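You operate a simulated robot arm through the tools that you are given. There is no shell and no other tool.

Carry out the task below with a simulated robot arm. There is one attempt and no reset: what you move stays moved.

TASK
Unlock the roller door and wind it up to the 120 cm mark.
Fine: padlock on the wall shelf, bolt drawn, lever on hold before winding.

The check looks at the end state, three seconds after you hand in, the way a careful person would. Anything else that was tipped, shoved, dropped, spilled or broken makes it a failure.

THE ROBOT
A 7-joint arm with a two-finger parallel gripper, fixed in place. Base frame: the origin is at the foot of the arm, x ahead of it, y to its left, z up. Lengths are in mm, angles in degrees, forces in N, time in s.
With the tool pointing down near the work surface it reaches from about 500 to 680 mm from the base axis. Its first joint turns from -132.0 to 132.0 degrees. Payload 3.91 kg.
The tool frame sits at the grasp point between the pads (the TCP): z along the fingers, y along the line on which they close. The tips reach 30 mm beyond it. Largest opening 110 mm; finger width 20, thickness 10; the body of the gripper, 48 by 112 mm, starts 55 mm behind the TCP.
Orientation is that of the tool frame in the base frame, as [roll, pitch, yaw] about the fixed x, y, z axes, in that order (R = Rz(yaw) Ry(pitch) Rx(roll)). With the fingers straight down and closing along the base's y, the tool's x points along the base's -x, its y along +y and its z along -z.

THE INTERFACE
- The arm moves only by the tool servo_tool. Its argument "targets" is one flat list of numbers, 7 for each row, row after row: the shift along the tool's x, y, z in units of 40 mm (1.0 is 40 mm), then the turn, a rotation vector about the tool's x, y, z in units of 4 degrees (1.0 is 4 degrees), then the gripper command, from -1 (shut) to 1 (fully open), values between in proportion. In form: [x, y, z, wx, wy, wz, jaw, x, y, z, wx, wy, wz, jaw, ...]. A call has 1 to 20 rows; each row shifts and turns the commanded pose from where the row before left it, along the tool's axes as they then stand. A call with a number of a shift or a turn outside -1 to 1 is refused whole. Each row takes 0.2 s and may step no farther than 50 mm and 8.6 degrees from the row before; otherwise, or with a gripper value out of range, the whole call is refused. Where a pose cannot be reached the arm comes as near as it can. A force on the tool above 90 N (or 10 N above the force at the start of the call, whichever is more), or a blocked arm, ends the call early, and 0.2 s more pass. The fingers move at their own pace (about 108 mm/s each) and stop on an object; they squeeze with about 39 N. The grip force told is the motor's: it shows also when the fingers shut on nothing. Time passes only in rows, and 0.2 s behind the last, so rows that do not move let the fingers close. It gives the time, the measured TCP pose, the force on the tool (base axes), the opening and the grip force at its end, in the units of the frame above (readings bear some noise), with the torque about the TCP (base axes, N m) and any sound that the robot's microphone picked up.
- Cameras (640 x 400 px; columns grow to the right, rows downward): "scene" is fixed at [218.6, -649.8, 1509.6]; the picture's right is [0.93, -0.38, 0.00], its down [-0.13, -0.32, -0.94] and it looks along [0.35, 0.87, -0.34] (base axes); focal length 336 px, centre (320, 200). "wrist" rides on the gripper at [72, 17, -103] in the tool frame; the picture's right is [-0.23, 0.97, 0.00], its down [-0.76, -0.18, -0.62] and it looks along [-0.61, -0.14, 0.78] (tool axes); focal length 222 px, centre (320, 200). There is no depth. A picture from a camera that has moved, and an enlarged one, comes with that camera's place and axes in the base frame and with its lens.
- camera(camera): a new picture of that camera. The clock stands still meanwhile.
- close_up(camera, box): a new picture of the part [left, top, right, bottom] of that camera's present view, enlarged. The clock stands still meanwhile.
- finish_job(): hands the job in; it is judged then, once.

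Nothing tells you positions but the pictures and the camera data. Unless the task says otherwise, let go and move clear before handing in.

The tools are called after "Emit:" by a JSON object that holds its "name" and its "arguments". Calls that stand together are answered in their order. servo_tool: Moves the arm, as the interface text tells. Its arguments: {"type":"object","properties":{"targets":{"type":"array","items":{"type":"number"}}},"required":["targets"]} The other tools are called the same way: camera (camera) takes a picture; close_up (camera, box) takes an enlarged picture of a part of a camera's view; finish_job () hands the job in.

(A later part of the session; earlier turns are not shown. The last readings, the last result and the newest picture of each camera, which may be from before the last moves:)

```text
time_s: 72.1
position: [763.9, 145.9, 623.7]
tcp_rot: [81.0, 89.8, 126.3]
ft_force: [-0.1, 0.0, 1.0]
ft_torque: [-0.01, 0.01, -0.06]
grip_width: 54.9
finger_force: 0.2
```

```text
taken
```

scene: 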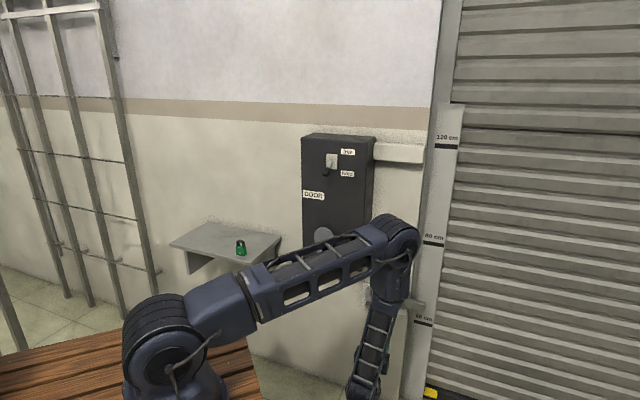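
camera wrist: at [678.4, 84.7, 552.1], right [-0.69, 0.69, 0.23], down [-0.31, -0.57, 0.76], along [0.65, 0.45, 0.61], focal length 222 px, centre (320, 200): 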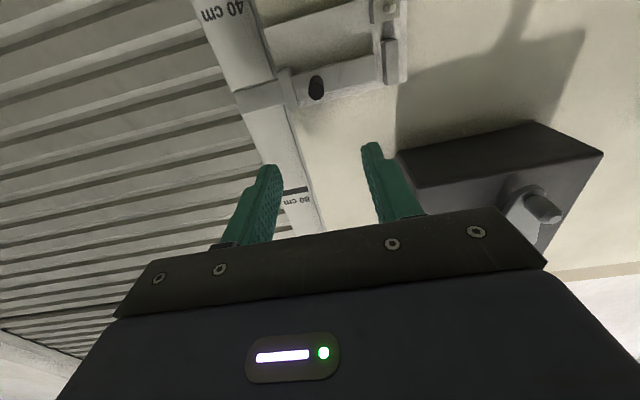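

Handle is straight ahead at u 438, z about 619. I advance to d about 790 and look again.

Emit:
{"name": "servo_tool", "arguments": {"targets": [0, 0, 0.75, 0, 0, 0, 0, 0, 0, 0.75, 0, 0, 0, 0, 0, 0, 0.75, 0, 0, 0, 0, 0, 0, 0.75, 0, 0, 0, 0, 0, 0, 0.7, 0, 0, 0, 0]}}

Emit:
{"name": "camera", "arguments": {"camera": "wrist"}}

Emit:
{"name": "camera", "arguments": {"camera": "scene"}}

```text
time_s: 73.3
position: [868.3, 250.3, 623.1]
tcp_rot: [99.2, 89.8, 144.4]
ft_force: [-0.8, 0.0, 1.5]
ft_torque: [-0.01, 0.01, 0.0]
grip_width: 54.8
finger_force: 0.1
```

```text
taken
camera wrist: at [782.7, 188.5, 551.7], right [-0.69, 0.69, 0.23], down [-0.31, -0.57, 0.76], along [0.65, 0.45, 0.61], focal length 222 px, centre (320, 200)
```

wrist: 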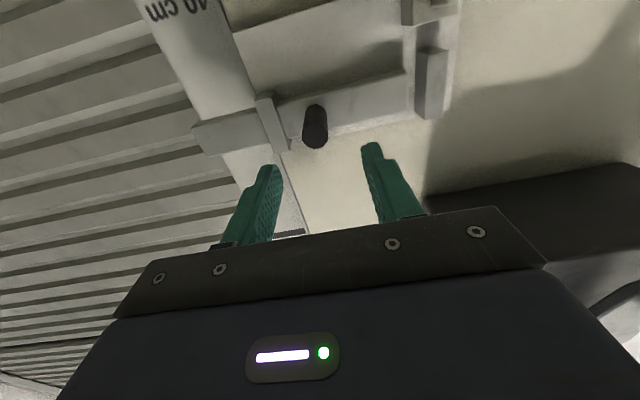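

```text
taken
```

scene: 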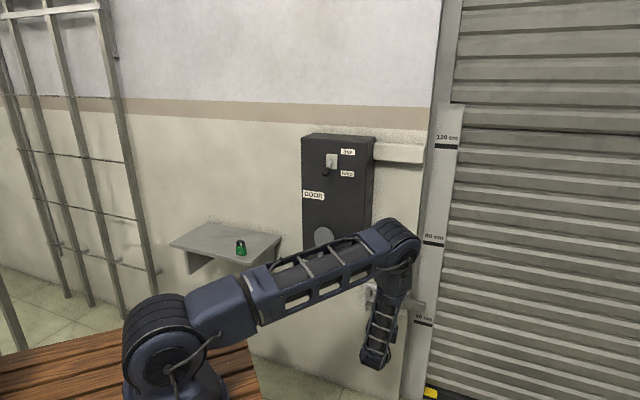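

Handle about 20 mm thick, end near d 855, z about 617. I narrow the jaws to 38 mm (to stay clear of the keeper), drop 5 mm and advance to d about 862.

Emit:
{"name": "servo_tool", "arguments": {"targets": [0.12, -0.02, 0, 0, 0, 0, -0.3, 0, 0, 0.45, 0, 0, 0, -0.3, 0, 0, 0.45, 0, 0, 0, -0.3, 0, 0, 0.45, 0, 0, 0, -0.3, 0, 0, 0.42, 0, 0, 0, -0.3]}}

Emit:
{"name": "camera", "arguments": {"camera": "wrist"}}

Emit:
{"name": "close_up", "arguments": {"camera": "wrist", "box": [220, 100, 440, 240]}}

```text
time_s: 74.5
position: [918.1, 300.2, 621.7]
tcp_rot: [89.2, 89.8, 134.4]
ft_force: [0.3, -0.7, 0.0]
ft_torque: [0.01, -0.01, -0.01]
grip_width: 38.3
finger_force: 0.0
```

```text
taken
camera wrist: at [833.6, 239.4, 547.6], right [-0.69, 0.69, 0.23], down [-0.31, -0.57, 0.76], along [0.65, 0.45, 0.61], focal length 222 px, centre (320, 200)
```

wrist: 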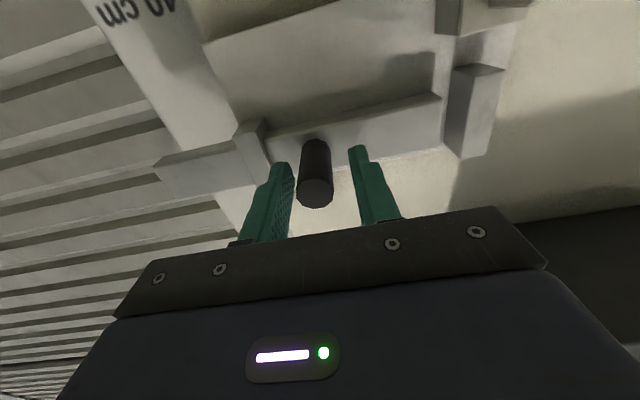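

```text
2.86 times, centred on (330, 170) of wrist
camera zoom: at [833.6, 239.4, 547.6], right [-0.69, 0.69, 0.23], down [-0.31, -0.57, 0.76], along [0.65, 0.45, 0.61], focal length 635 px, centre (291, 286)
```

zoom: 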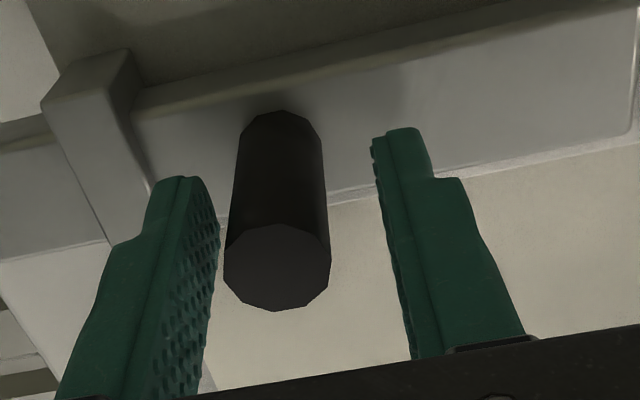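

The handle is between the fingers, 3 mm right of centre. I centre and grip it.

Emit:
{"name": "servo_tool", "arguments": {"targets": [0, -0.07, 0.12, 0, 0, 0, -0.3, 0, 0, 0, 0, 0, 0, -1, 0, 0, 0, 0, 0, 0, -1, 0, 0, 0, 0, 0, 0, -1]}}

Emit:
{"name": "camera", "arguments": {"camera": "wrist"}}

```text
time_s: 75.5
position: [923.6, 302.6, 620.3]
tcp_rot: [77.3, 89.8, 122.5]
ft_force: [2.3, 1.5, 1.0]
ft_torque: [0.09, 0.0, -0.39]
grip_width: 21.7
finger_force: 45.0
```

```text
taken
camera wrist: at [838.5, 241.3, 547.8], right [-0.69, 0.69, 0.23], down [-0.31, -0.57, 0.76], along [0.65, 0.45, 0.61], focal length 222 px, centre (320, 200)
```

wrist: 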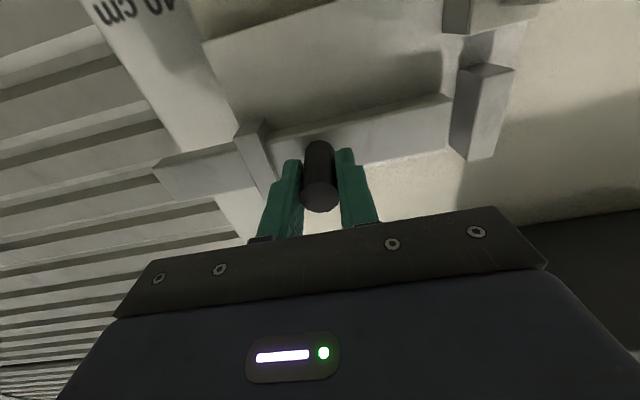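

Gripped at 21.7 mm. I draw the bolt left in small steps, watching the force.

Emit:
{"name": "servo_tool", "arguments": {"targets": [0, 0.2, 0, 0, 0, 0, -1, 0, 0.2, 0, 0, 0, 0, -1, 0, 0.2, 0, 0, 0, 0, -1]}}

Emit:
{"name": "camera", "arguments": {"camera": "wrist"}}

```text
time_s: 76.3
position: [906.4, 317.8, 619.8]
tcp_rot: [70.1, 89.8, 115.3]
ft_force: [10.9, 9.4, 1.7]
ft_torque: [-0.69, 0.71, -0.31]
grip_width: 21.7
finger_force: 44.9
```

```text
taken
camera wrist: at [822.2, 257.6, 547.8], right [-0.69, 0.69, 0.23], down [-0.31, -0.57, 0.76], along [0.65, 0.45, 0.61], focal length 222 px, centre (320, 200)
```

wrist: 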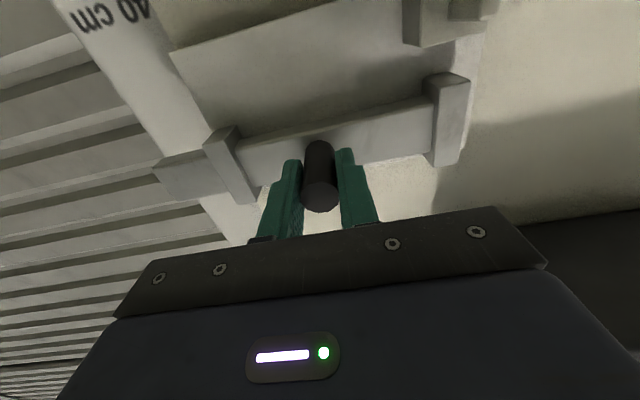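

The bolt slides freely and its end is entering the left keeper. I continue.

Emit:
{"name": "servo_tool", "arguments": {"targets": [0, 0.2, 0, 0, 0, 0, -1, 0, 0.2, 0, 0, 0, 0, -1, 0, 0.2, 0, 0, 0, 0, -1, 0, 0.2, 0, 0, 0, 0, -1]}}

Emit:
{"name": "camera", "arguments": {"camera": "wrist"}}

```text
time_s: 77.3
position: [883.7, 341.8, 620.3]
tcp_rot: [92.8, 89.9, 138.0]
ft_force: [22.6, 19.2, -6.5]
ft_torque: [0.01, 0.02, -0.44]
grip_width: 21.6
finger_force: 44.9
```

```text
taken
camera wrist: at [798.3, 279.9, 548.2], right [-0.69, 0.69, 0.23], down [-0.31, -0.57, 0.76], along [0.65, 0.45, 0.61], focal length 222 px, centre (320, 200)
```

wrist: 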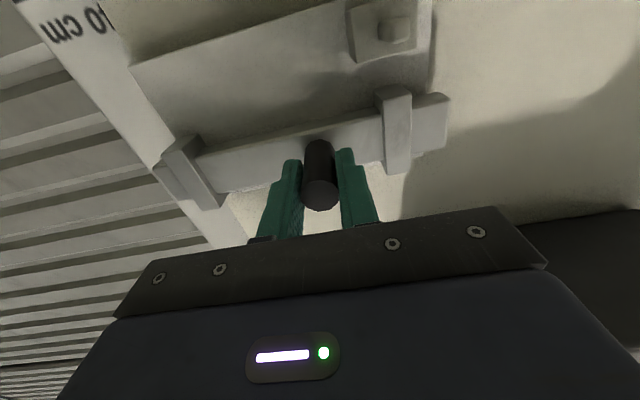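

The bolt has moved 56 mm and its right end is about at the guide edge. I pull it on until it meets its stop.

Emit:
{"name": "servo_tool", "arguments": {"targets": [0, 0.15, 0.04, 0, 0, 0, -1, 0, 0.15, 0.03, 0, 0, 0, -1, 0, 0.15, 0, 0, 0, 0, -1, 0, 0.1, 0, 0, 0, 0, -1]}}

Emit:
{"name": "camera", "arguments": {"camera": "wrist"}}

Emit:
{"name": "close_up", "arguments": {"camera": "scene", "box": [340, 260, 450, 340]}}

```text
time_s: 78.3
position: [874.4, 351.9, 619.7]
tcp_rot: [-25.4, 89.9, 19.2]
ft_force: [30.2, -66.1, 9.5]
ft_torque: [-0.48, 0.36, 0.05]
grip_width: 21.9
finger_force: 45.4
```

```text
taken
camera wrist: at [789.2, 291.2, 547.3], right [-0.68, 0.69, 0.23], down [-0.32, -0.56, 0.76], along [0.66, 0.45, 0.61], focal length 222 px, centre (320, 200)
```

wrist: 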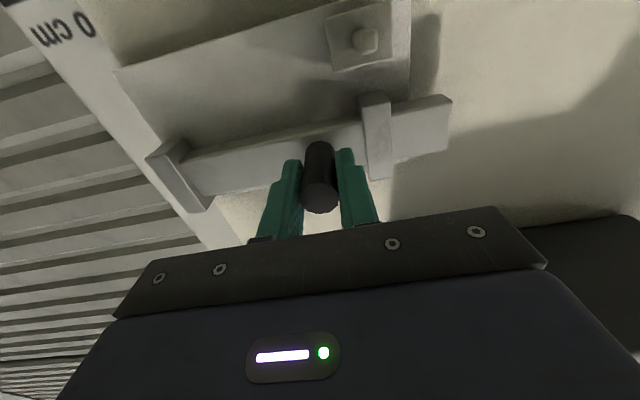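

```text
5.00 times, centred on (395, 300) of scene
camera zoom: at [218.6, -649.8, 1509.6], right [0.93, -0.38, 0.0], down [-0.13, -0.32, -0.94], along [0.35, 0.87, -0.34], focal length 1681 px, centre (-55, -300)
```

zoom: 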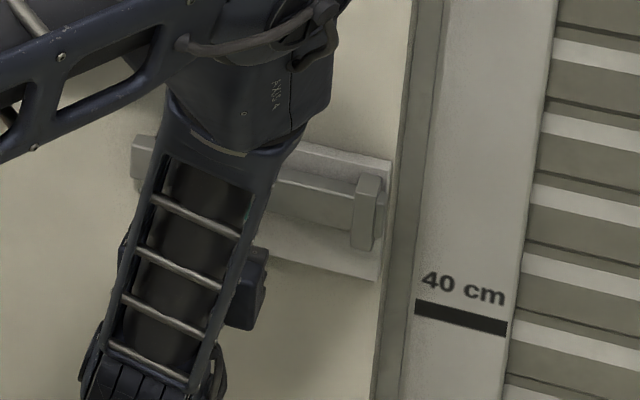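

The bolt is fully drawn, its end now inside the keeper and clear of the guide, and it's against its stop. I relax, open, and back straight out.

Emit:
{"name": "servo_tool", "arguments": {"targets": [0, -0.06, 0, 0, 0, 0, -1, 0, 0, 0, 0, 0, 0, -0.35, 0, 0, 0, 0, 0, 0, -0.3, 0, 0, -0.4, 0, 0, 0, -0.3, 0, 0, -0.8, 0, 0, 0, -0.3, 0, 0, -0.9, 0, 0, 0, -0.3, 0, 0, -0.9, 0, 0, 0, -0.3, 0, 0, -0.9, 0, 0, 0, -0.3, 0, 0, -0.9, 0, 0, 0, -0.3]}}

Emit:
{"name": "camera", "arguments": {"camera": "wrist"}}

Emit:
{"name": "camera", "arguments": {"camera": "scene"}}

```text
time_s: 80.3
position: [732.9, 219.2, 621.8]
tcp_rot: [83.9, 89.8, 129.1]
ft_force: [-0.4, 0.5, 0.2]
ft_torque: [0.02, 0.04, 0.01]
grip_width: 38.6
finger_force: 0.1
```

```text
taken
camera wrist: at [648.3, 157.6, 549.3], right [-0.69, 0.69, 0.23], down [-0.31, -0.57, 0.76], along [0.65, 0.45, 0.61], focal length 222 px, centre (320, 200)
```

wrist: 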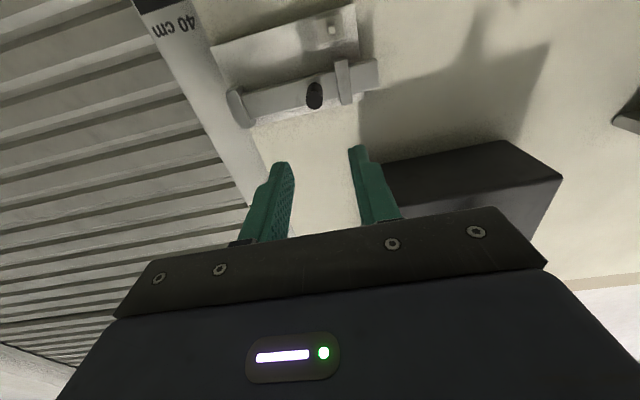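

```text
taken
```

scene: 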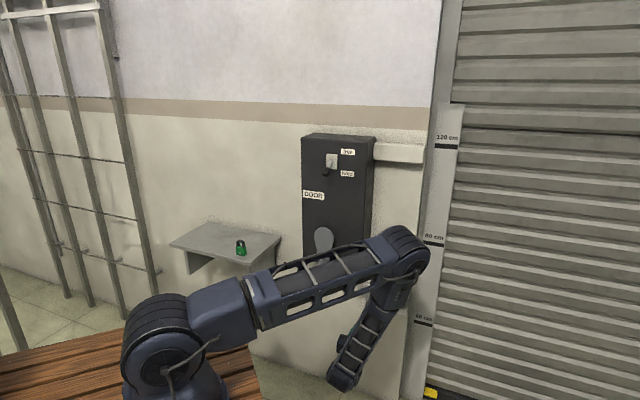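

Bolt drawn, padlock on the shelf, lever at hold. Now I move to the crank: in front of the knob at u about 165, z about 822.

Emit:
{"name": "servo_tool", "arguments": {"targets": [-0.83, 0.82, -0.14, 0, 0, 0, 0, -0.83, 0.82, -0.14, 0, 0, 0, 0, -0.83, 0.82, -0.14, 0, 0, 0, 0, -0.83, 0.82, -0.14, 0, 0, 0, 0, -0.83, 0.82, -0.14, 0, 0, 0, 0, -0.83, 0.82, -0.14, 0, 0, 0, 0]}}

Emit:
{"name": "camera", "arguments": {"camera": "wrist"}}

Emit:
{"name": "camera", "arguments": {"camera": "scene"}}

```text
time_s: 81.7
position: [573.1, 334.3, 820.1]
tcp_rot: [98.2, 89.8, 143.3]
ft_force: [-0.4, -0.7, -0.7]
ft_torque: [0.01, 0.01, 0.02]
grip_width: 55.0
finger_force: 0.1
```

```text
taken
camera wrist: at [488.0, 274.1, 747.6], right [-0.69, 0.69, 0.23], down [-0.31, -0.57, 0.76], along [0.65, 0.45, 0.61], focal length 222 px, centre (320, 200)
```

wrist: 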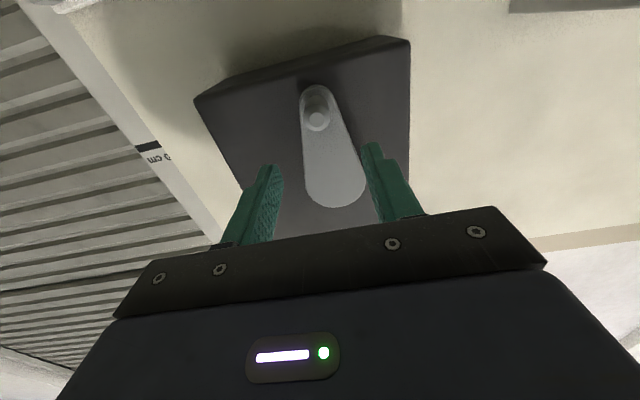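

```text
taken
```

scene: 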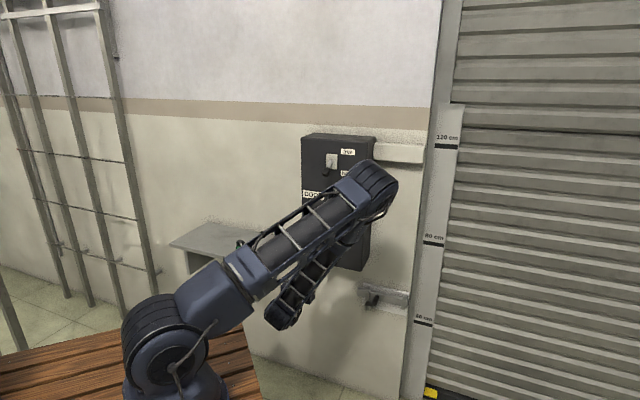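

Emit:
{"name": "close_up", "arguments": {"camera": "wrist", "box": [250, 60, 410, 220]}}

```text
2.50 times, centred on (330, 140) of wrist
camera zoom: at [488.0, 274.1, 747.6], right [-0.69, 0.69, 0.23], down [-0.31, -0.57, 0.76], along [0.65, 0.45, 0.61], focal length 555 px, centre (295, 350)
```

zoom: 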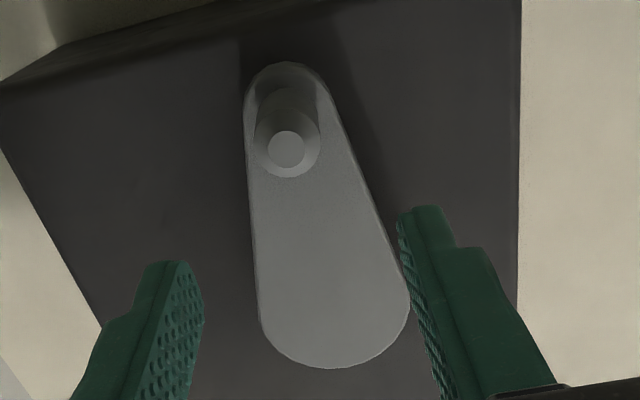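

Knob end fixed at u 169, d 753, z 817; hub at about u 168, z 921, so radius about 105 mm. I advance to d about 725 and look.

Emit:
{"name": "servo_tool", "arguments": {"targets": [0.06, 0, 0.7, 0, 0, 0, 0, 0, 0, 0.7, 0, 0, 0, 0, 0, 0, 0.7, 0, 0, 0, 0, 0, 0, 0, 0, 0, 0, 0]}}

Emit:
{"name": "close_up", "arguments": {"camera": "wrist", "box": [220, 60, 420, 240]}}

Emit:
{"name": "camera", "arguments": {"camera": "scene"}}

```text
time_s: 82.7
position: [632.6, 394.6, 816.9]
tcp_rot: [83.2, 89.8, 128.6]
ft_force: [-0.6, 0.0, 0.0]
ft_torque: [-0.02, 0.03, -0.01]
grip_width: 55.3
finger_force: 0.0
```

```text
2.22 times, centred on (320, 150) of wrist
camera zoom: at [547.9, 332.7, 744.4], right [-0.69, 0.69, 0.23], down [-0.31, -0.57, 0.76], along [0.65, 0.45, 0.61], focal length 494 px, centre (320, 311)
```

zoom: 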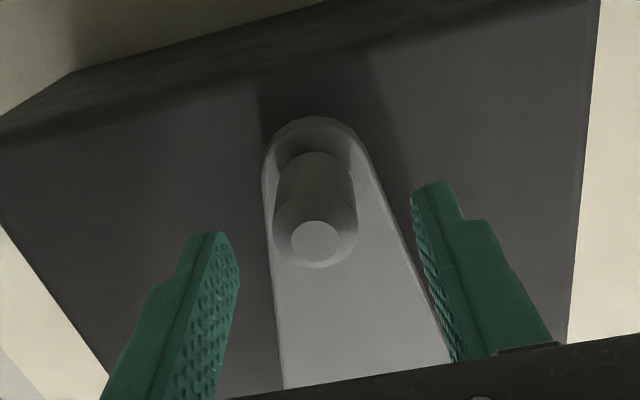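

```text
taken
```

scene: 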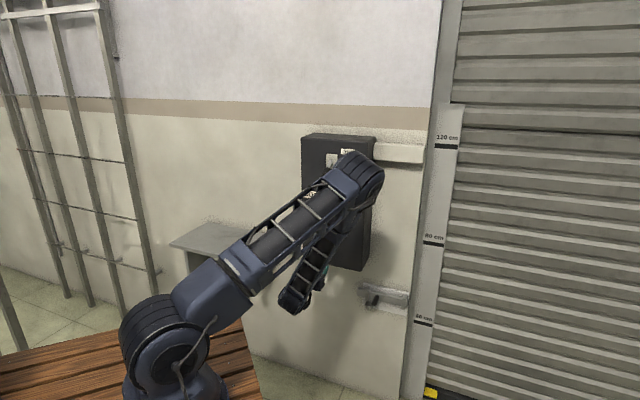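

I centre on the knob (u 170.5, z 819), advance 32 mm and grip it.

Emit:
{"name": "servo_tool", "arguments": {"targets": [-0.05, -0.05, 0.4, 0, 0, 0, -0.2, 0, 0, 0.4, 0, 0, 0, -0.2, 0, 0, 0, 0, 0, 0, -1, 0, 0, 0, 0, 0, 0, -1, 0, 0, 0, 0, 0, 0, -1]}}

Emit:
{"name": "close_up", "arguments": {"camera": "wrist", "box": [220, 60, 420, 240]}}

Emit:
{"name": "close_up", "arguments": {"camera": "scene", "box": [410, 360, 480, 400]}}

```text
time_s: 83.9
position: [655.7, 415.5, 818.6]
tcp_rot: [88.9, 89.7, 134.1]
ft_force: [0.3, -4.7, -0.2]
ft_torque: [-0.16, 0.18, -1.08]
grip_width: 25.7
finger_force: 45.1
```

```text
2.22 times, centred on (320, 150) of wrist
camera zoom: at [571.0, 354.5, 746.5], right [-0.69, 0.69, 0.23], down [-0.31, -0.57, 0.76], along [0.65, 0.45, 0.61], focal length 494 px, centre (320, 311)
```

zoom: 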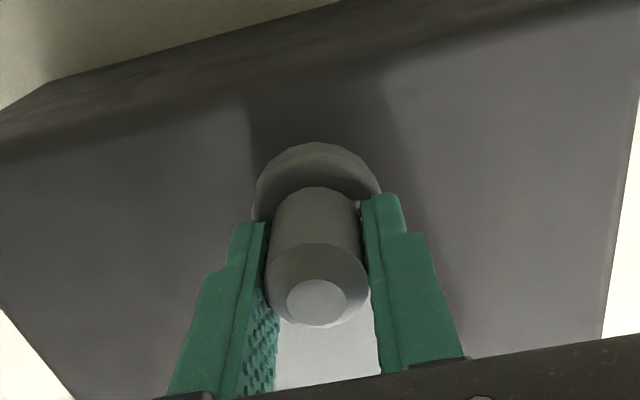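

```text
9.14 times, centred on (445, 380) of scene
camera zoom: at [218.6, -649.8, 1509.6], right [0.93, -0.38, 0.0], down [-0.13, -0.32, -0.94], along [0.35, 0.87, -0.34], focal length 3075 px, centre (-823, -1446)
```

zoom: 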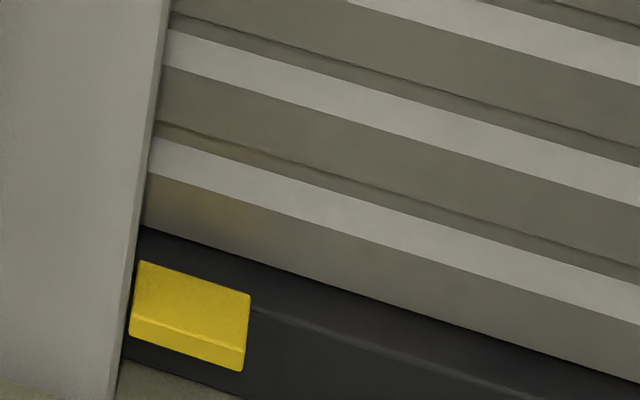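

Gripped on the knob (25.7 mm). The door tag position is recorded; I try a small 15° turn clockwise (knob to the left) and watch force and door.

Emit:
{"name": "servo_tool", "arguments": {"targets": [-0.01, 0.2266, 0, 0, 0, 0, -1, -0.03, 0.225, 0, 0, 0, 0, -1, -0.049, 0.221, 0, 0, 0, 0, -1]}}

Emit:
{"name": "close_up", "arguments": {"camera": "scene", "box": [410, 360, 480, 400]}}

Emit:
{"name": "close_up", "arguments": {"camera": "wrist", "box": [220, 60, 420, 240]}}

```text
time_s: 84.7
position: [635.6, 435.7, 823.4]
tcp_rot: [88.0, 89.7, 133.2]
ft_force: [8.9, -9.8, -7.9]
ft_torque: [-0.3, 0.27, -1.04]
grip_width: 25.2
finger_force: 45.1
```

```text
9.14 times, centred on (445, 380) of scene
camera zoom: at [218.6, -649.8, 1509.6], right [0.93, -0.38, 0.0], down [-0.13, -0.32, -0.94], along [0.35, 0.87, -0.34], focal length 3075 px, centre (-823, -1446)
```

zoom: 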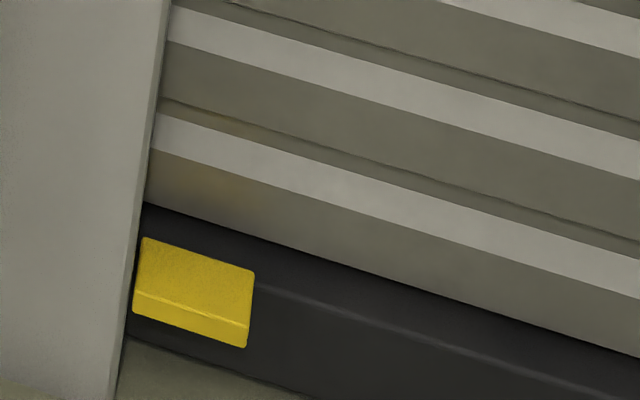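

```text
2.22 times, centred on (320, 150) of wrist
camera zoom: at [551.9, 373.9, 750.8], right [-0.69, 0.69, 0.23], down [-0.31, -0.57, 0.76], along [0.65, 0.45, 0.61], focal length 494 px, centre (320, 311)
```

zoom: 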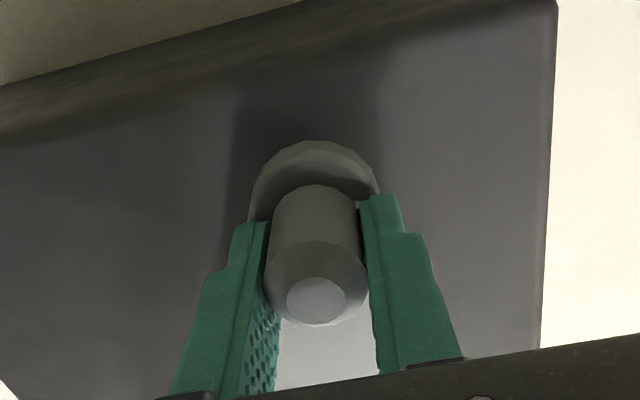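

The door rose about 14 mm for 15°, so clockwise winds it up (roughly 330 mm per turn). Force is low. I continue to 60° and check the path.

Emit:
{"name": "servo_tool", "arguments": {"targets": [-0.109, 0.322, 0, 0, 0, 0, -1, -0.151, 0.305, 0, 0, 0, 0, -1, -0.189, 0.283, 0, 0, 0, 0, -1, -0.224, 0.256, 0, 0, 0, 0, -1, -0.256, 0.224, 0, 0, 0, 0, -1, -0.283, 0.189, 0, 0, 0, 0, -1]}}

Emit:
{"name": "close_up", "arguments": {"camera": "wrist", "box": [220, 60, 420, 240]}}

Emit:
{"name": "close_up", "arguments": {"camera": "scene", "box": [390, 300, 490, 400]}}

Emit:
{"name": "camera", "arguments": {"camera": "scene"}}

```text
time_s: 86.1
position: [592.0, 479.6, 872.8]
tcp_rot: [64.4, 89.7, 109.5]
ft_force: [17.5, -15.3, -3.5]
ft_torque: [-0.35, 0.59, -1.0]
grip_width: 25.2
finger_force: 44.8
```

```text
2.22 times, centred on (320, 150) of wrist
camera zoom: at [507.2, 418.7, 800.8], right [-0.69, 0.69, 0.23], down [-0.31, -0.57, 0.76], along [0.65, 0.45, 0.61], focal length 494 px, centre (320, 311)
```

zoom: 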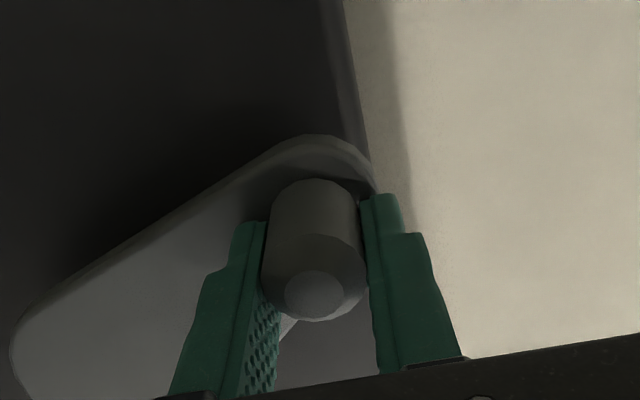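

```text
4.00 times, centred on (440, 350) of scene
camera zoom: at [218.6, -649.8, 1509.6], right [0.93, -0.38, 0.0], down [-0.13, -0.32, -0.94], along [0.35, 0.87, -0.34], focal length 1345 px, centre (-160, -400)
```

zoom: 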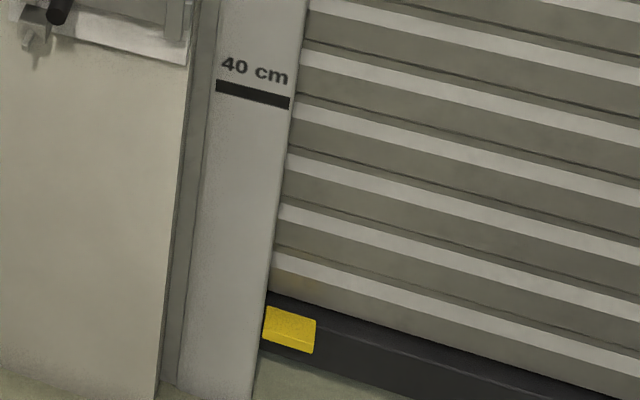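

```text
taken
```

scene: 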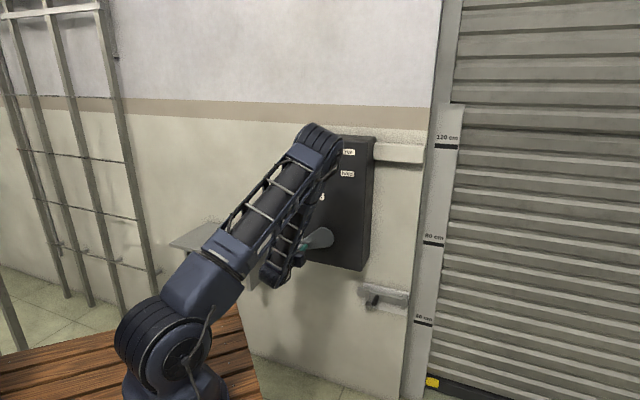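

Winding works smoothly with low force. I continue to 90°, with a slightly smaller radius as the force hints.

Emit:
{"name": "servo_tool", "arguments": {"targets": [-0.299, 0.135, 0, 0, 0, 0, -1, -0.316, 0.1, 0, 0, 0, 0, -1, -0.327, 0.06, 0, 0, 0, 0, -1, -0.333, 0.018, 0, 0, 0, 0, -1]}}

Emit:
{"name": "close_up", "arguments": {"camera": "wrist", "box": [220, 60, 420, 240]}}

```text
time_s: 87.1
position: [581.9, 489.3, 924.1]
tcp_rot: [69.0, 89.8, 114.4]
ft_force: [-9.6, 6.5, -12.0]
ft_torque: [-0.06, 0.16, -1.47]
grip_width: 24.9
finger_force: 44.7
```

```text
2.22 times, centred on (320, 150) of wrist
camera zoom: at [497.3, 428.3, 851.7], right [-0.69, 0.68, 0.23], down [-0.31, -0.57, 0.76], along [0.65, 0.46, 0.61], focal length 494 px, centre (320, 311)
```

zoom: 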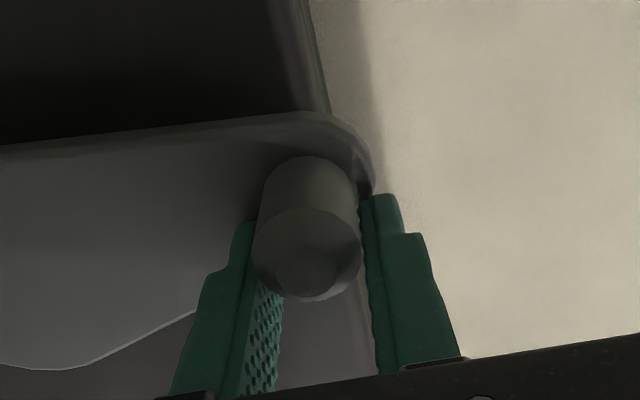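

The knob has crept about 7 mm in the grip, since on this side the pull relies on friction only. I'll let go, back off, and check that the hold keeps the door; then I can push the knob round from behind with the closed fingers.

Emit:
{"name": "servo_tool", "arguments": {"targets": [0, 0, 0, 0, 0, 0, -0.3, 0, 0, 0, 0, 0, 0, -0.2, 0, 0, -0.6, 0, 0, 0, -0.2, 0, 0, -0.6, 0, 0, 0, -0.2, 0, 0, -0.4, 0, 0, 0, -0.2]}}

Emit:
{"name": "camera", "arguments": {"camera": "wrist"}}

Emit:
{"name": "close_up", "arguments": {"camera": "scene", "box": [390, 300, 490, 400]}}

```text
time_s: 88.3
position: [537.9, 440.5, 923.8]
tcp_rot: [83.2, 89.8, 128.4]
ft_force: [-0.6, 0.4, -0.4]
ft_torque: [0.02, 0.01, -0.02]
grip_width: 44.1
finger_force: 0.0
```

```text
taken
camera wrist: at [453.3, 380.0, 851.4], right [-0.69, 0.69, 0.23], down [-0.31, -0.57, 0.76], along [0.65, 0.45, 0.61], focal length 222 px, centre (320, 200)
```

wrist: 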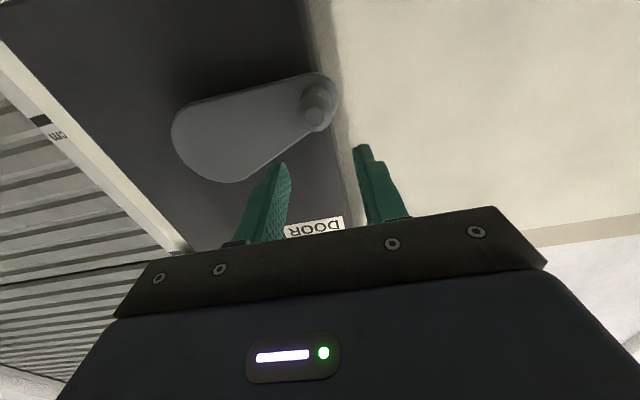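

```text
4.00 times, centred on (440, 350) of scene
camera zoom: at [218.6, -649.8, 1509.6], right [0.93, -0.38, 0.0], down [-0.13, -0.32, -0.94], along [0.35, 0.87, -0.34], focal length 1345 px, centre (-160, -400)
```

zoom: 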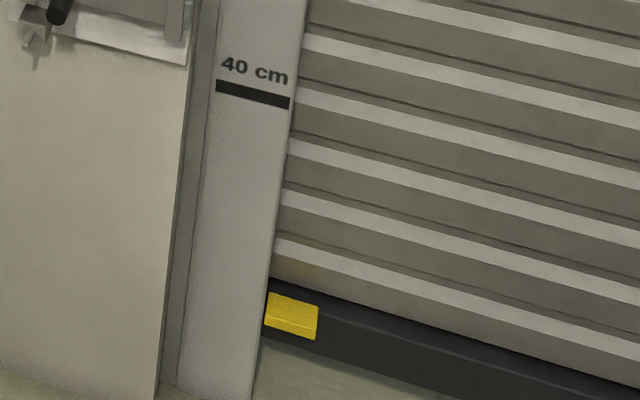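

Emit:
{"name": "servo_tool", "arguments": {"targets": [0, 0, 0, 0, 0, 0, -1, 0, 0, 0, 0, 0, 0, -1, 0, 0, 0, 0, 0, 0, -1, 0, 0, 0, 0, 0, 0, -1, 0, 0, 0, 0, 0, 0, -1]}}

Emit:
{"name": "close_up", "arguments": {"camera": "wrist", "box": [160, 50, 400, 240]}}

Emit:
{"name": "close_up", "arguments": {"camera": "scene", "box": [390, 300, 490, 400]}}

```text
time_s: 89.5
position: [537.7, 441.9, 923.0]
tcp_rot: [83.4, 89.8, 128.6]
ft_force: [-0.3, 0.2, -0.3]
ft_torque: [-0.03, -0.01, -0.01]
grip_width: 0.0
finger_force: 38.1
```

```text
2.11 times, centred on (280, 145) of wrist
camera zoom: at [453.4, 380.1, 851.3], right [-0.69, 0.69, 0.23], down [-0.31, -0.57, 0.76], along [0.65, 0.45, 0.61], focal length 468 px, centre (404, 316)
```

zoom: 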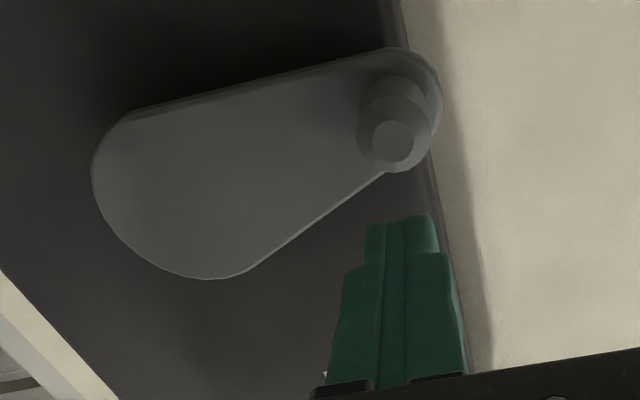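

```text
4.00 times, centred on (440, 350) of scene
camera zoom: at [218.6, -649.8, 1509.6], right [0.93, -0.38, 0.0], down [-0.13, -0.32, -0.94], along [0.35, 0.87, -0.34], focal length 1345 px, centre (-160, -400)
```

zoom: 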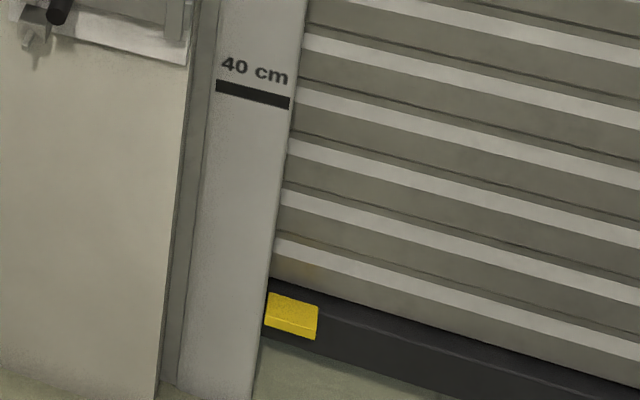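

The hold keeps the door; the crank rests at about 80°. I place the closed fingers behind the knob (lower left of the circle, trailing by 20°) and go in to depth.

Emit:
{"name": "servo_tool", "arguments": {"targets": [0.7, -0.17, 0, 0, 0, 0, -1, 0.65, -0.17, 0, 0, 0, 0, -1, 0, 0, 0.6, 0, 0, 0, -1, 0, 0, 0.6, 0, 0, 0, -1, 0, 0, 0.37, 0, 0, 0, -1, 0, 0, 0, 0, 0, 0, -1]}}

Emit:
{"name": "camera", "arguments": {"camera": "wrist"}}

Emit:
{"name": "camera", "arguments": {"camera": "scene"}}

```text
time_s: 90.9
position: [592.7, 477.3, 868.9]
tcp_rot: [86.2, 89.8, 131.4]
ft_force: [0.5, 0.2, -0.4]
ft_torque: [-0.02, -0.01, -0.02]
grip_width: 0.1
finger_force: 37.3
```

```text
taken
camera wrist: at [508.1, 416.2, 796.9], right [-0.69, 0.69, 0.23], down [-0.31, -0.57, 0.76], along [0.65, 0.45, 0.61], focal length 222 px, centre (320, 200)
```

wrist: 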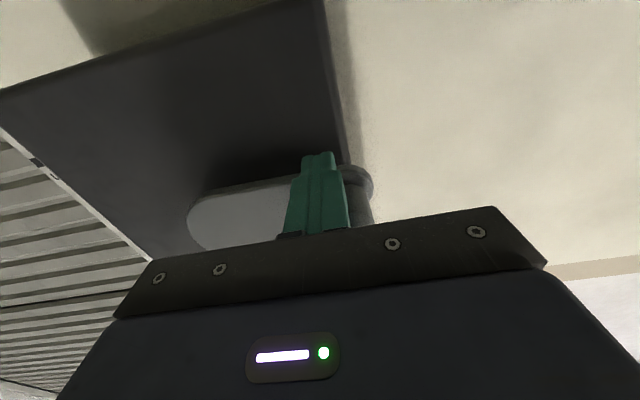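

```text
taken
```

scene: 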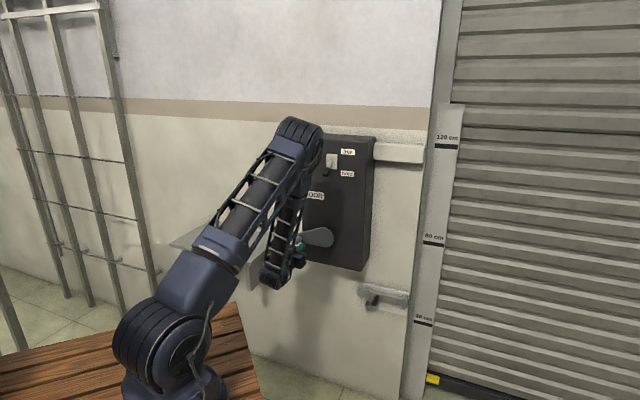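

No contact yet. I push the knob upward along its circle for 30°.

Emit:
{"name": "servo_tool", "arguments": {"targets": [-0.302, 0.156, 0, 0, 0, 0, -1, -0.32, 0.115, 0, 0, 0, 0, -1, -0.332, 0.072, 0, 0, 0, 0, -1, -0.339, 0.028, 0, 0, 0, 0, -1]}}

Emit:
{"name": "camera", "arguments": {"camera": "wrist"}}

Emit:
{"name": "close_up", "arguments": {"camera": "scene", "box": [280, 130, 440, 330]}}

```text
time_s: 91.9
position: [581.9, 488.0, 922.0]
tcp_rot: [83.5, 89.8, 128.6]
ft_force: [4.8, -8.0, -12.6]
ft_torque: [0.15, 0.04, 0.02]
grip_width: 0.0
finger_force: 36.9
```

```text
taken
camera wrist: at [496.7, 426.6, 849.3], right [-0.69, 0.69, 0.23], down [-0.31, -0.57, 0.76], along [0.65, 0.45, 0.61], focal length 222 px, centre (320, 200)
```

wrist: 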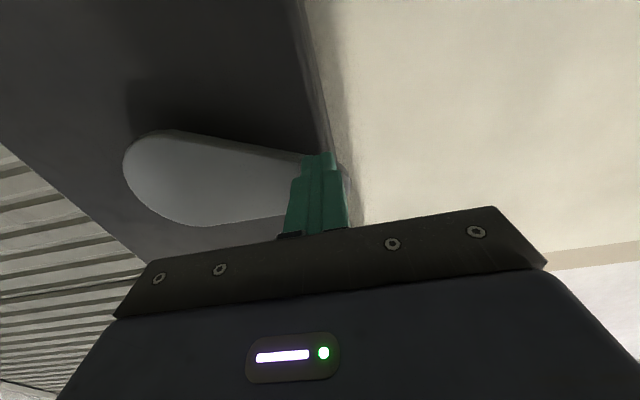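

```text
2.00 times, centred on (360, 230) of scene
camera zoom: at [218.6, -649.8, 1509.6], right [0.93, -0.38, 0.0], down [-0.13, -0.32, -0.94], along [0.35, 0.87, -0.34], focal length 673 px, centre (240, 140)
```

zoom: 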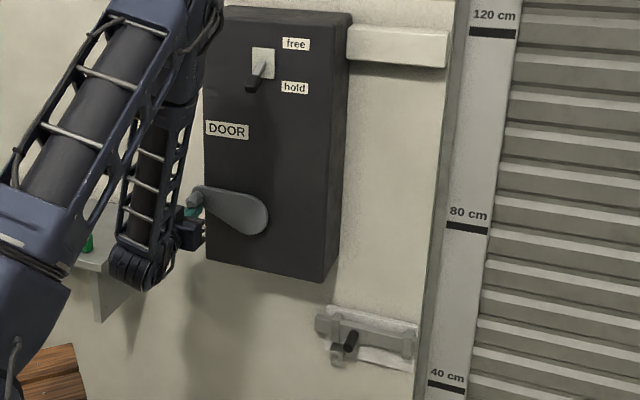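

Pushing from behind works well (about 13 N, crank now past horizontal). I carry it over the top: pusher from 89° to 179°.

Emit:
{"name": "servo_tool", "arguments": {"targets": [-0.4521, -0.0315, 0, 0, 0, 0, -1, -0.4399, -0.1097, 0, 0, 0, 0, -1, -0.4139, -0.1843, 0, 0, 0, 0, -1, -0.3757, -0.2535, 0, 0, 0, 0, -1, -0.326, -0.3146, 0, 0, 0, 0, -1, -0.2665, -0.3669, 0, 0, 0, 0, -1, -0.1986, -0.4072, 0, 0, 0, 0, -1, -0.1248, -0.4358, 0, 0, 0, 0, -1, -0.0473, -0.4506, 0, 0, 0, 0, -1]}}

Emit:
{"name": "camera", "arguments": {"camera": "wrist"}}

Emit:
{"name": "camera", "arguments": {"camera": "scene"}}

```text
time_s: 93.0
position: [602.0, 465.9, 984.9]
tcp_rot: [169.7, 89.1, -145.2]
ft_force: [-4.0, 3.7, -16.5]
ft_torque: [0.23, 0.04, -0.09]
grip_width: 0.0
finger_force: 37.3
stopped in row 5: the force on the tool passed its limit at 96 N (the readings are from after the stop); the commanded pose is now the measured one
```

```text
taken
camera wrist: at [515.2, 403.8, 913.9], right [-0.69, 0.69, 0.23], down [-0.3, -0.56, 0.77], along [0.66, 0.46, 0.59], focal length 222 px, centre (320, 200)
```

wrist: 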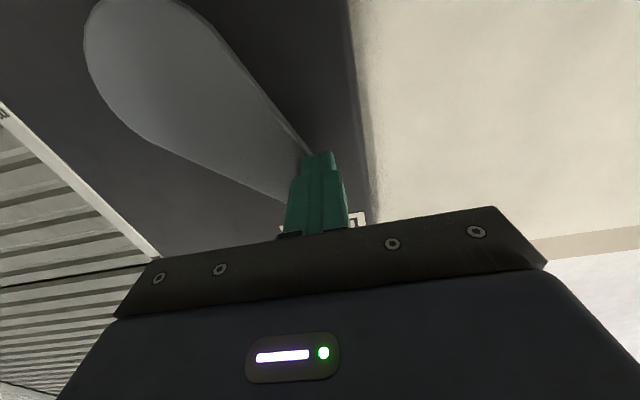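

```text
taken
```

scene: 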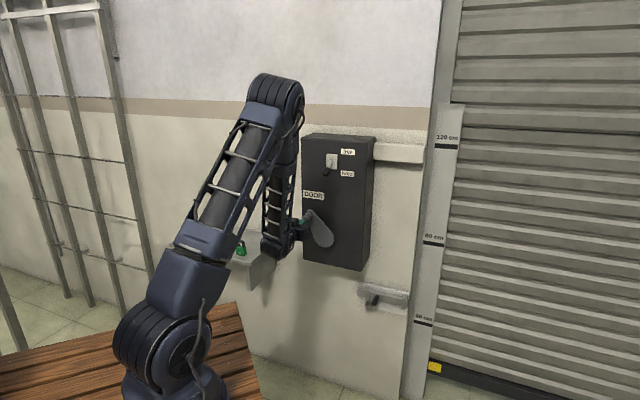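

The force limit tripped near 130°. I look closer at how the fingers and knob sit.

Emit:
{"name": "close_up", "arguments": {"camera": "scene", "box": [270, 180, 350, 250]}}

Emit:
{"name": "close_up", "arguments": {"camera": "wrist", "box": [230, 100, 410, 240]}}

Emit:
{"name": "close_up", "arguments": {"camera": "scene", "box": [390, 300, 490, 400]}}

```text
5.71 times, centred on (310, 215) of scene
camera zoom: at [218.6, -649.8, 1509.6], right [0.93, -0.38, 0.0], down [-0.13, -0.32, -0.94], along [0.35, 0.87, -0.34], focal length 1922 px, centre (377, 114)
```

zoom: 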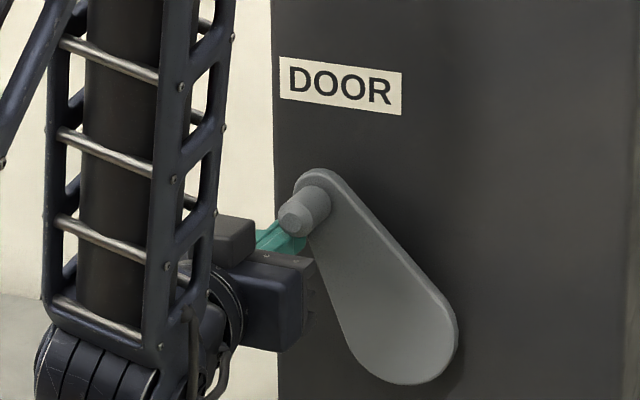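

```text
2.86 times, centred on (320, 170) of wrist
camera zoom: at [515.2, 403.8, 913.9], right [-0.69, 0.69, 0.23], down [-0.3, -0.56, 0.77], along [0.66, 0.46, 0.59], focal length 635 px, centre (320, 286)
```

zoom: 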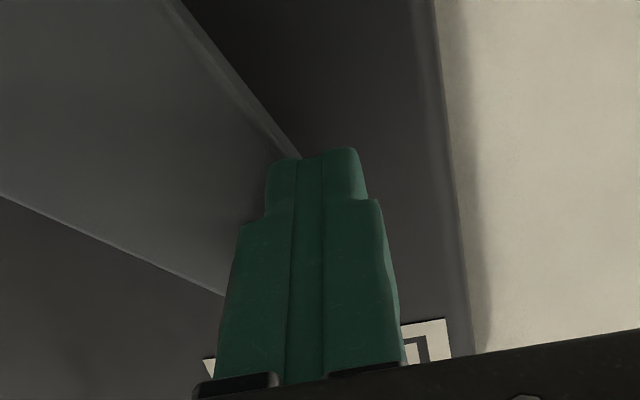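

```text
4.00 times, centred on (440, 350) of scene
camera zoom: at [218.6, -649.8, 1509.6], right [0.93, -0.38, 0.0], down [-0.13, -0.32, -0.94], along [0.35, 0.87, -0.34], focal length 1345 px, centre (-160, -400)
```

zoom: 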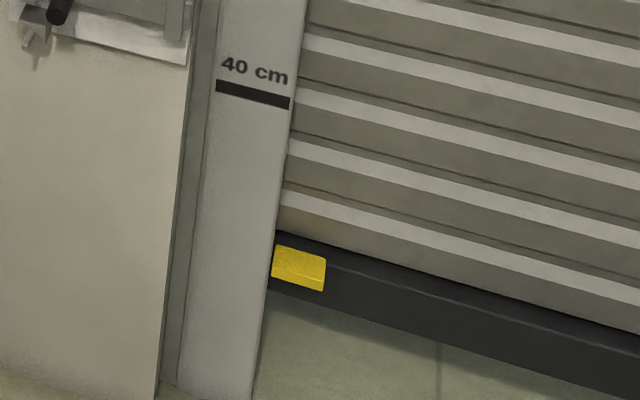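

The fingers are still behind the knob, but a bit inside the ideal circle and I was moving fast. I'll re-seat on a 107 mm pusher circle and go at half speed.

Emit:
{"name": "servo_tool", "arguments": {"targets": [0, 0.2, 0, 0, 0, 0, -1, -0.2525, -0.0575, 0, 0, 0, 0, -1, -0.1667, -0.1634, 0, 0, 0, 0, -1, -0.1514, -0.1774, 0, 0, 0, 0, -1, -0.1356, -0.1902, 0, 0, 0, 0, -1, -0.1182, -0.2009, 0, 0, 0, 0, -1, -0.1006, -0.2108, 0, 0, 0, 0, -1]}}

Emit:
{"name": "close_up", "arguments": {"camera": "scene", "box": [270, 170, 350, 240]}}

```text
time_s: 93.7
position: [600.5, 463.7, 986.1]
tcp_rot: [176.0, 88.3, -139.6]
ft_force: [-3.8, 2.2, -18.4]
ft_torque: [0.26, 0.06, -0.07]
grip_width: 0.0
finger_force: 37.9
stopped in row 3: the force on the tool passed its limit at 99 N (the readings are from after the stop); the commanded pose is now the measured one
```

```text
5.71 times, centred on (310, 205) of scene
camera zoom: at [218.6, -649.8, 1509.6], right [0.93, -0.38, 0.0], down [-0.13, -0.32, -0.94], along [0.35, 0.87, -0.34], focal length 1922 px, centre (377, 171)
```

zoom: 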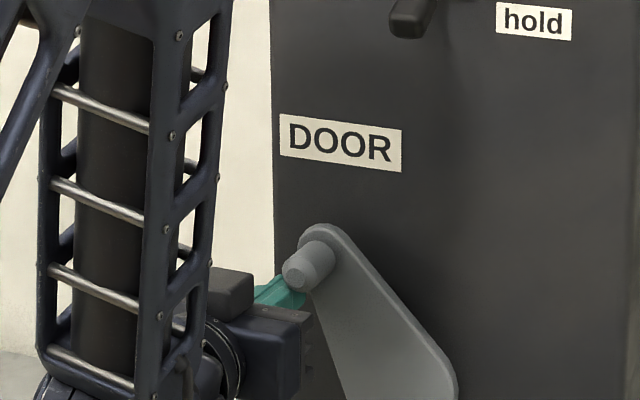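

The knob rests on the flat top of the fingers, so I was pushing nearly radially here. I'll shift the fingers to the left of the knob so that they push along its path, and move slowly.

Emit:
{"name": "servo_tool", "arguments": {"targets": [0.03, 0.18, 0, 0, -0.42, 0, -1, 0.02, 0.19, 0, 0, 0, 0, -1, -0.045, -0.01, 0, 0, 0, 0, -1, -0.1475, -0.1175, 0, 0, 0, 0, -1, -0.1425, -0.1225, 0, 0, 0, 0, -1]}}

Emit:
{"name": "close_up", "arguments": {"camera": "scene", "box": [270, 170, 350, 240]}}

```text
time_s: 94.8
position: [597.3, 466.8, 999.8]
tcp_rot: [64.9, 89.9, 109.2]
ft_force: [-9.8, 9.1, -9.9]
ft_torque: [0.03, -0.02, -0.05]
grip_width: 0.0
finger_force: 37.9
```

```text
5.71 times, centred on (310, 205) of scene
camera zoom: at [218.6, -649.8, 1509.6], right [0.93, -0.38, 0.0], down [-0.13, -0.32, -0.94], along [0.35, 0.87, -0.34], focal length 1922 px, centre (377, 171)
```

zoom: 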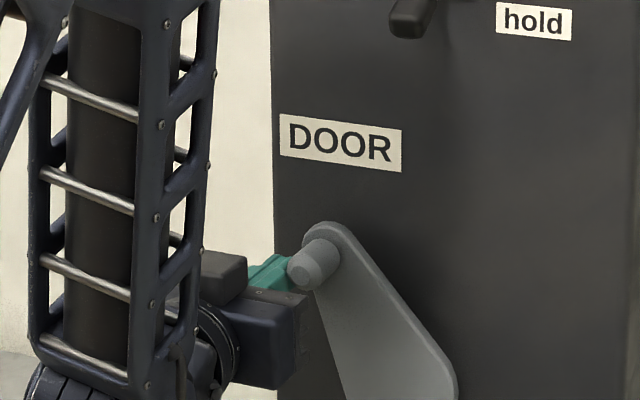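

Now the push force is tangential (about 17 N). I continue slowly to the top.

Emit:
{"name": "servo_tool", "arguments": {"targets": [-0.1375, -0.145, 0, 0, 0, 0, -1, -0.125, -0.1525, 0, 0, 0, 0, -1, -0.115, -0.1625, 0, 0, 0, 0, -1, -0.1025, -0.1725, 0, 0, 0, 0, -1, -0.0875, -0.1775, 0, 0, 0, 0, -1, -0.0775, -0.1825, 0, 0, 0, 0, -1, -0.06, -0.19, 0, 0, 0, 0, -1, -0.0475, -0.18, 0, 0, 0, 0, -1]}}

Emit:
{"name": "close_up", "arguments": {"camera": "scene", "box": [270, 170, 350, 240]}}

Emit:
{"name": "camera", "arguments": {"camera": "wrist"}}

```text
time_s: 96.7
position: [636.0, 427.0, 1029.9]
tcp_rot: [42.5, 89.9, 86.7]
ft_force: [-10.7, 5.8, -6.7]
ft_torque: [0.08, 0.12, -0.04]
grip_width: 0.0
finger_force: 37.2
```

```text
5.71 times, centred on (310, 205) of scene
camera zoom: at [218.6, -649.8, 1509.6], right [0.93, -0.38, 0.0], down [-0.13, -0.32, -0.94], along [0.35, 0.87, -0.34], focal length 1922 px, centre (377, 171)
```

zoom: 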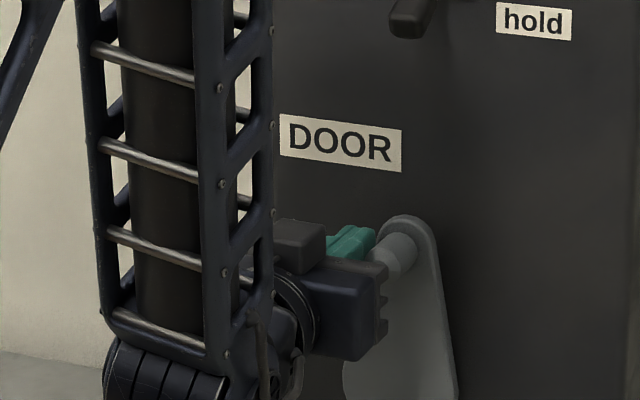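

```text
taken
camera wrist: at [550.2, 367.4, 957.6], right [-0.68, 0.7, 0.23], down [-0.32, -0.56, 0.76], along [0.66, 0.44, 0.61], focal length 222 px, centre (320, 200)
```

wrist: 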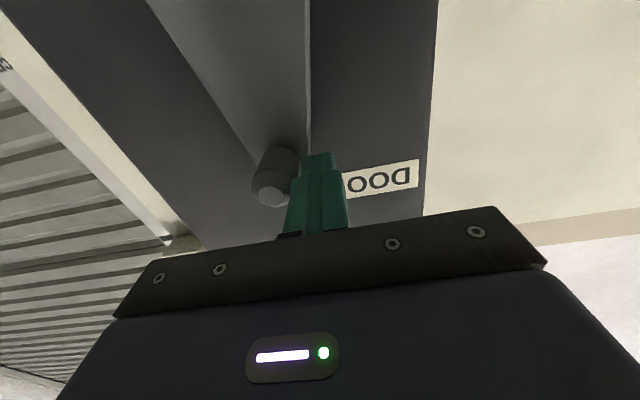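

Works well: the pusher is beside the knob at the top. I continue round the right side for another 90°, at about 5° per step.

Emit:
{"name": "servo_tool", "arguments": {"targets": [-0.0425, -0.215, 0, 0, 0, 0, -1, -0.025, -0.2175, 0, 0, 0, 0, -1, -0.0075, -0.22, 0, 0, 0, 0, -1, 0.0125, -0.22, 0, 0, 0, 0, -1, 0.0275, -0.2225, 0, 0, 0, 0, -1, 0.0525, -0.22, 0, 0, 0, 0, -1, 0.0675, -0.2175, 0, 0, 0, 0, -1, 0.09, -0.21, 0, 0, 0, 0, -1, 0.11, -0.205, 0, 0, 0, 0, -1]}}

Emit:
{"name": "camera", "arguments": {"camera": "wrist"}}

Emit:
{"name": "camera", "arguments": {"camera": "scene"}}

```text
time_s: 98.7
position: [691.6, 370.9, 1017.2]
tcp_rot: [42.1, 89.9, 86.3]
ft_force: [-4.7, 6.6, 5.8]
ft_torque: [0.0, 0.03, 0.02]
grip_width: 0.3
finger_force: 38.3
```

```text
taken
camera wrist: at [605.6, 311.9, 945.5], right [-0.68, 0.7, 0.23], down [-0.32, -0.56, 0.76], along [0.66, 0.44, 0.61], focal length 222 px, centre (320, 200)
```

wrist: 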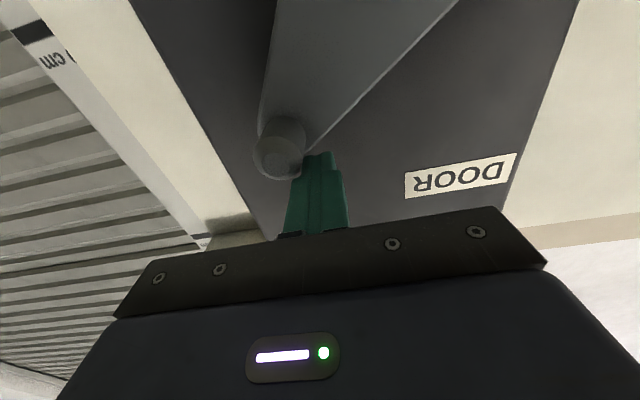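

```text
taken
```

scene: 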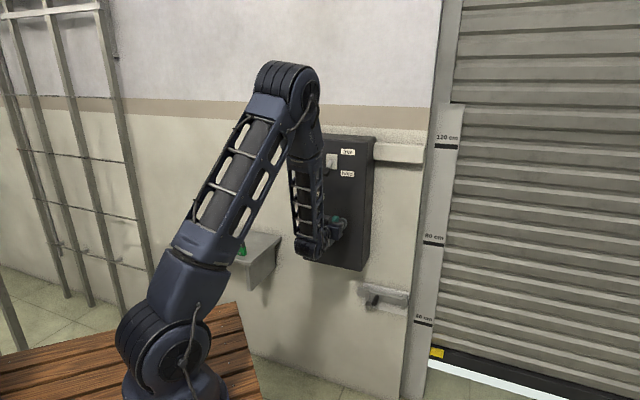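

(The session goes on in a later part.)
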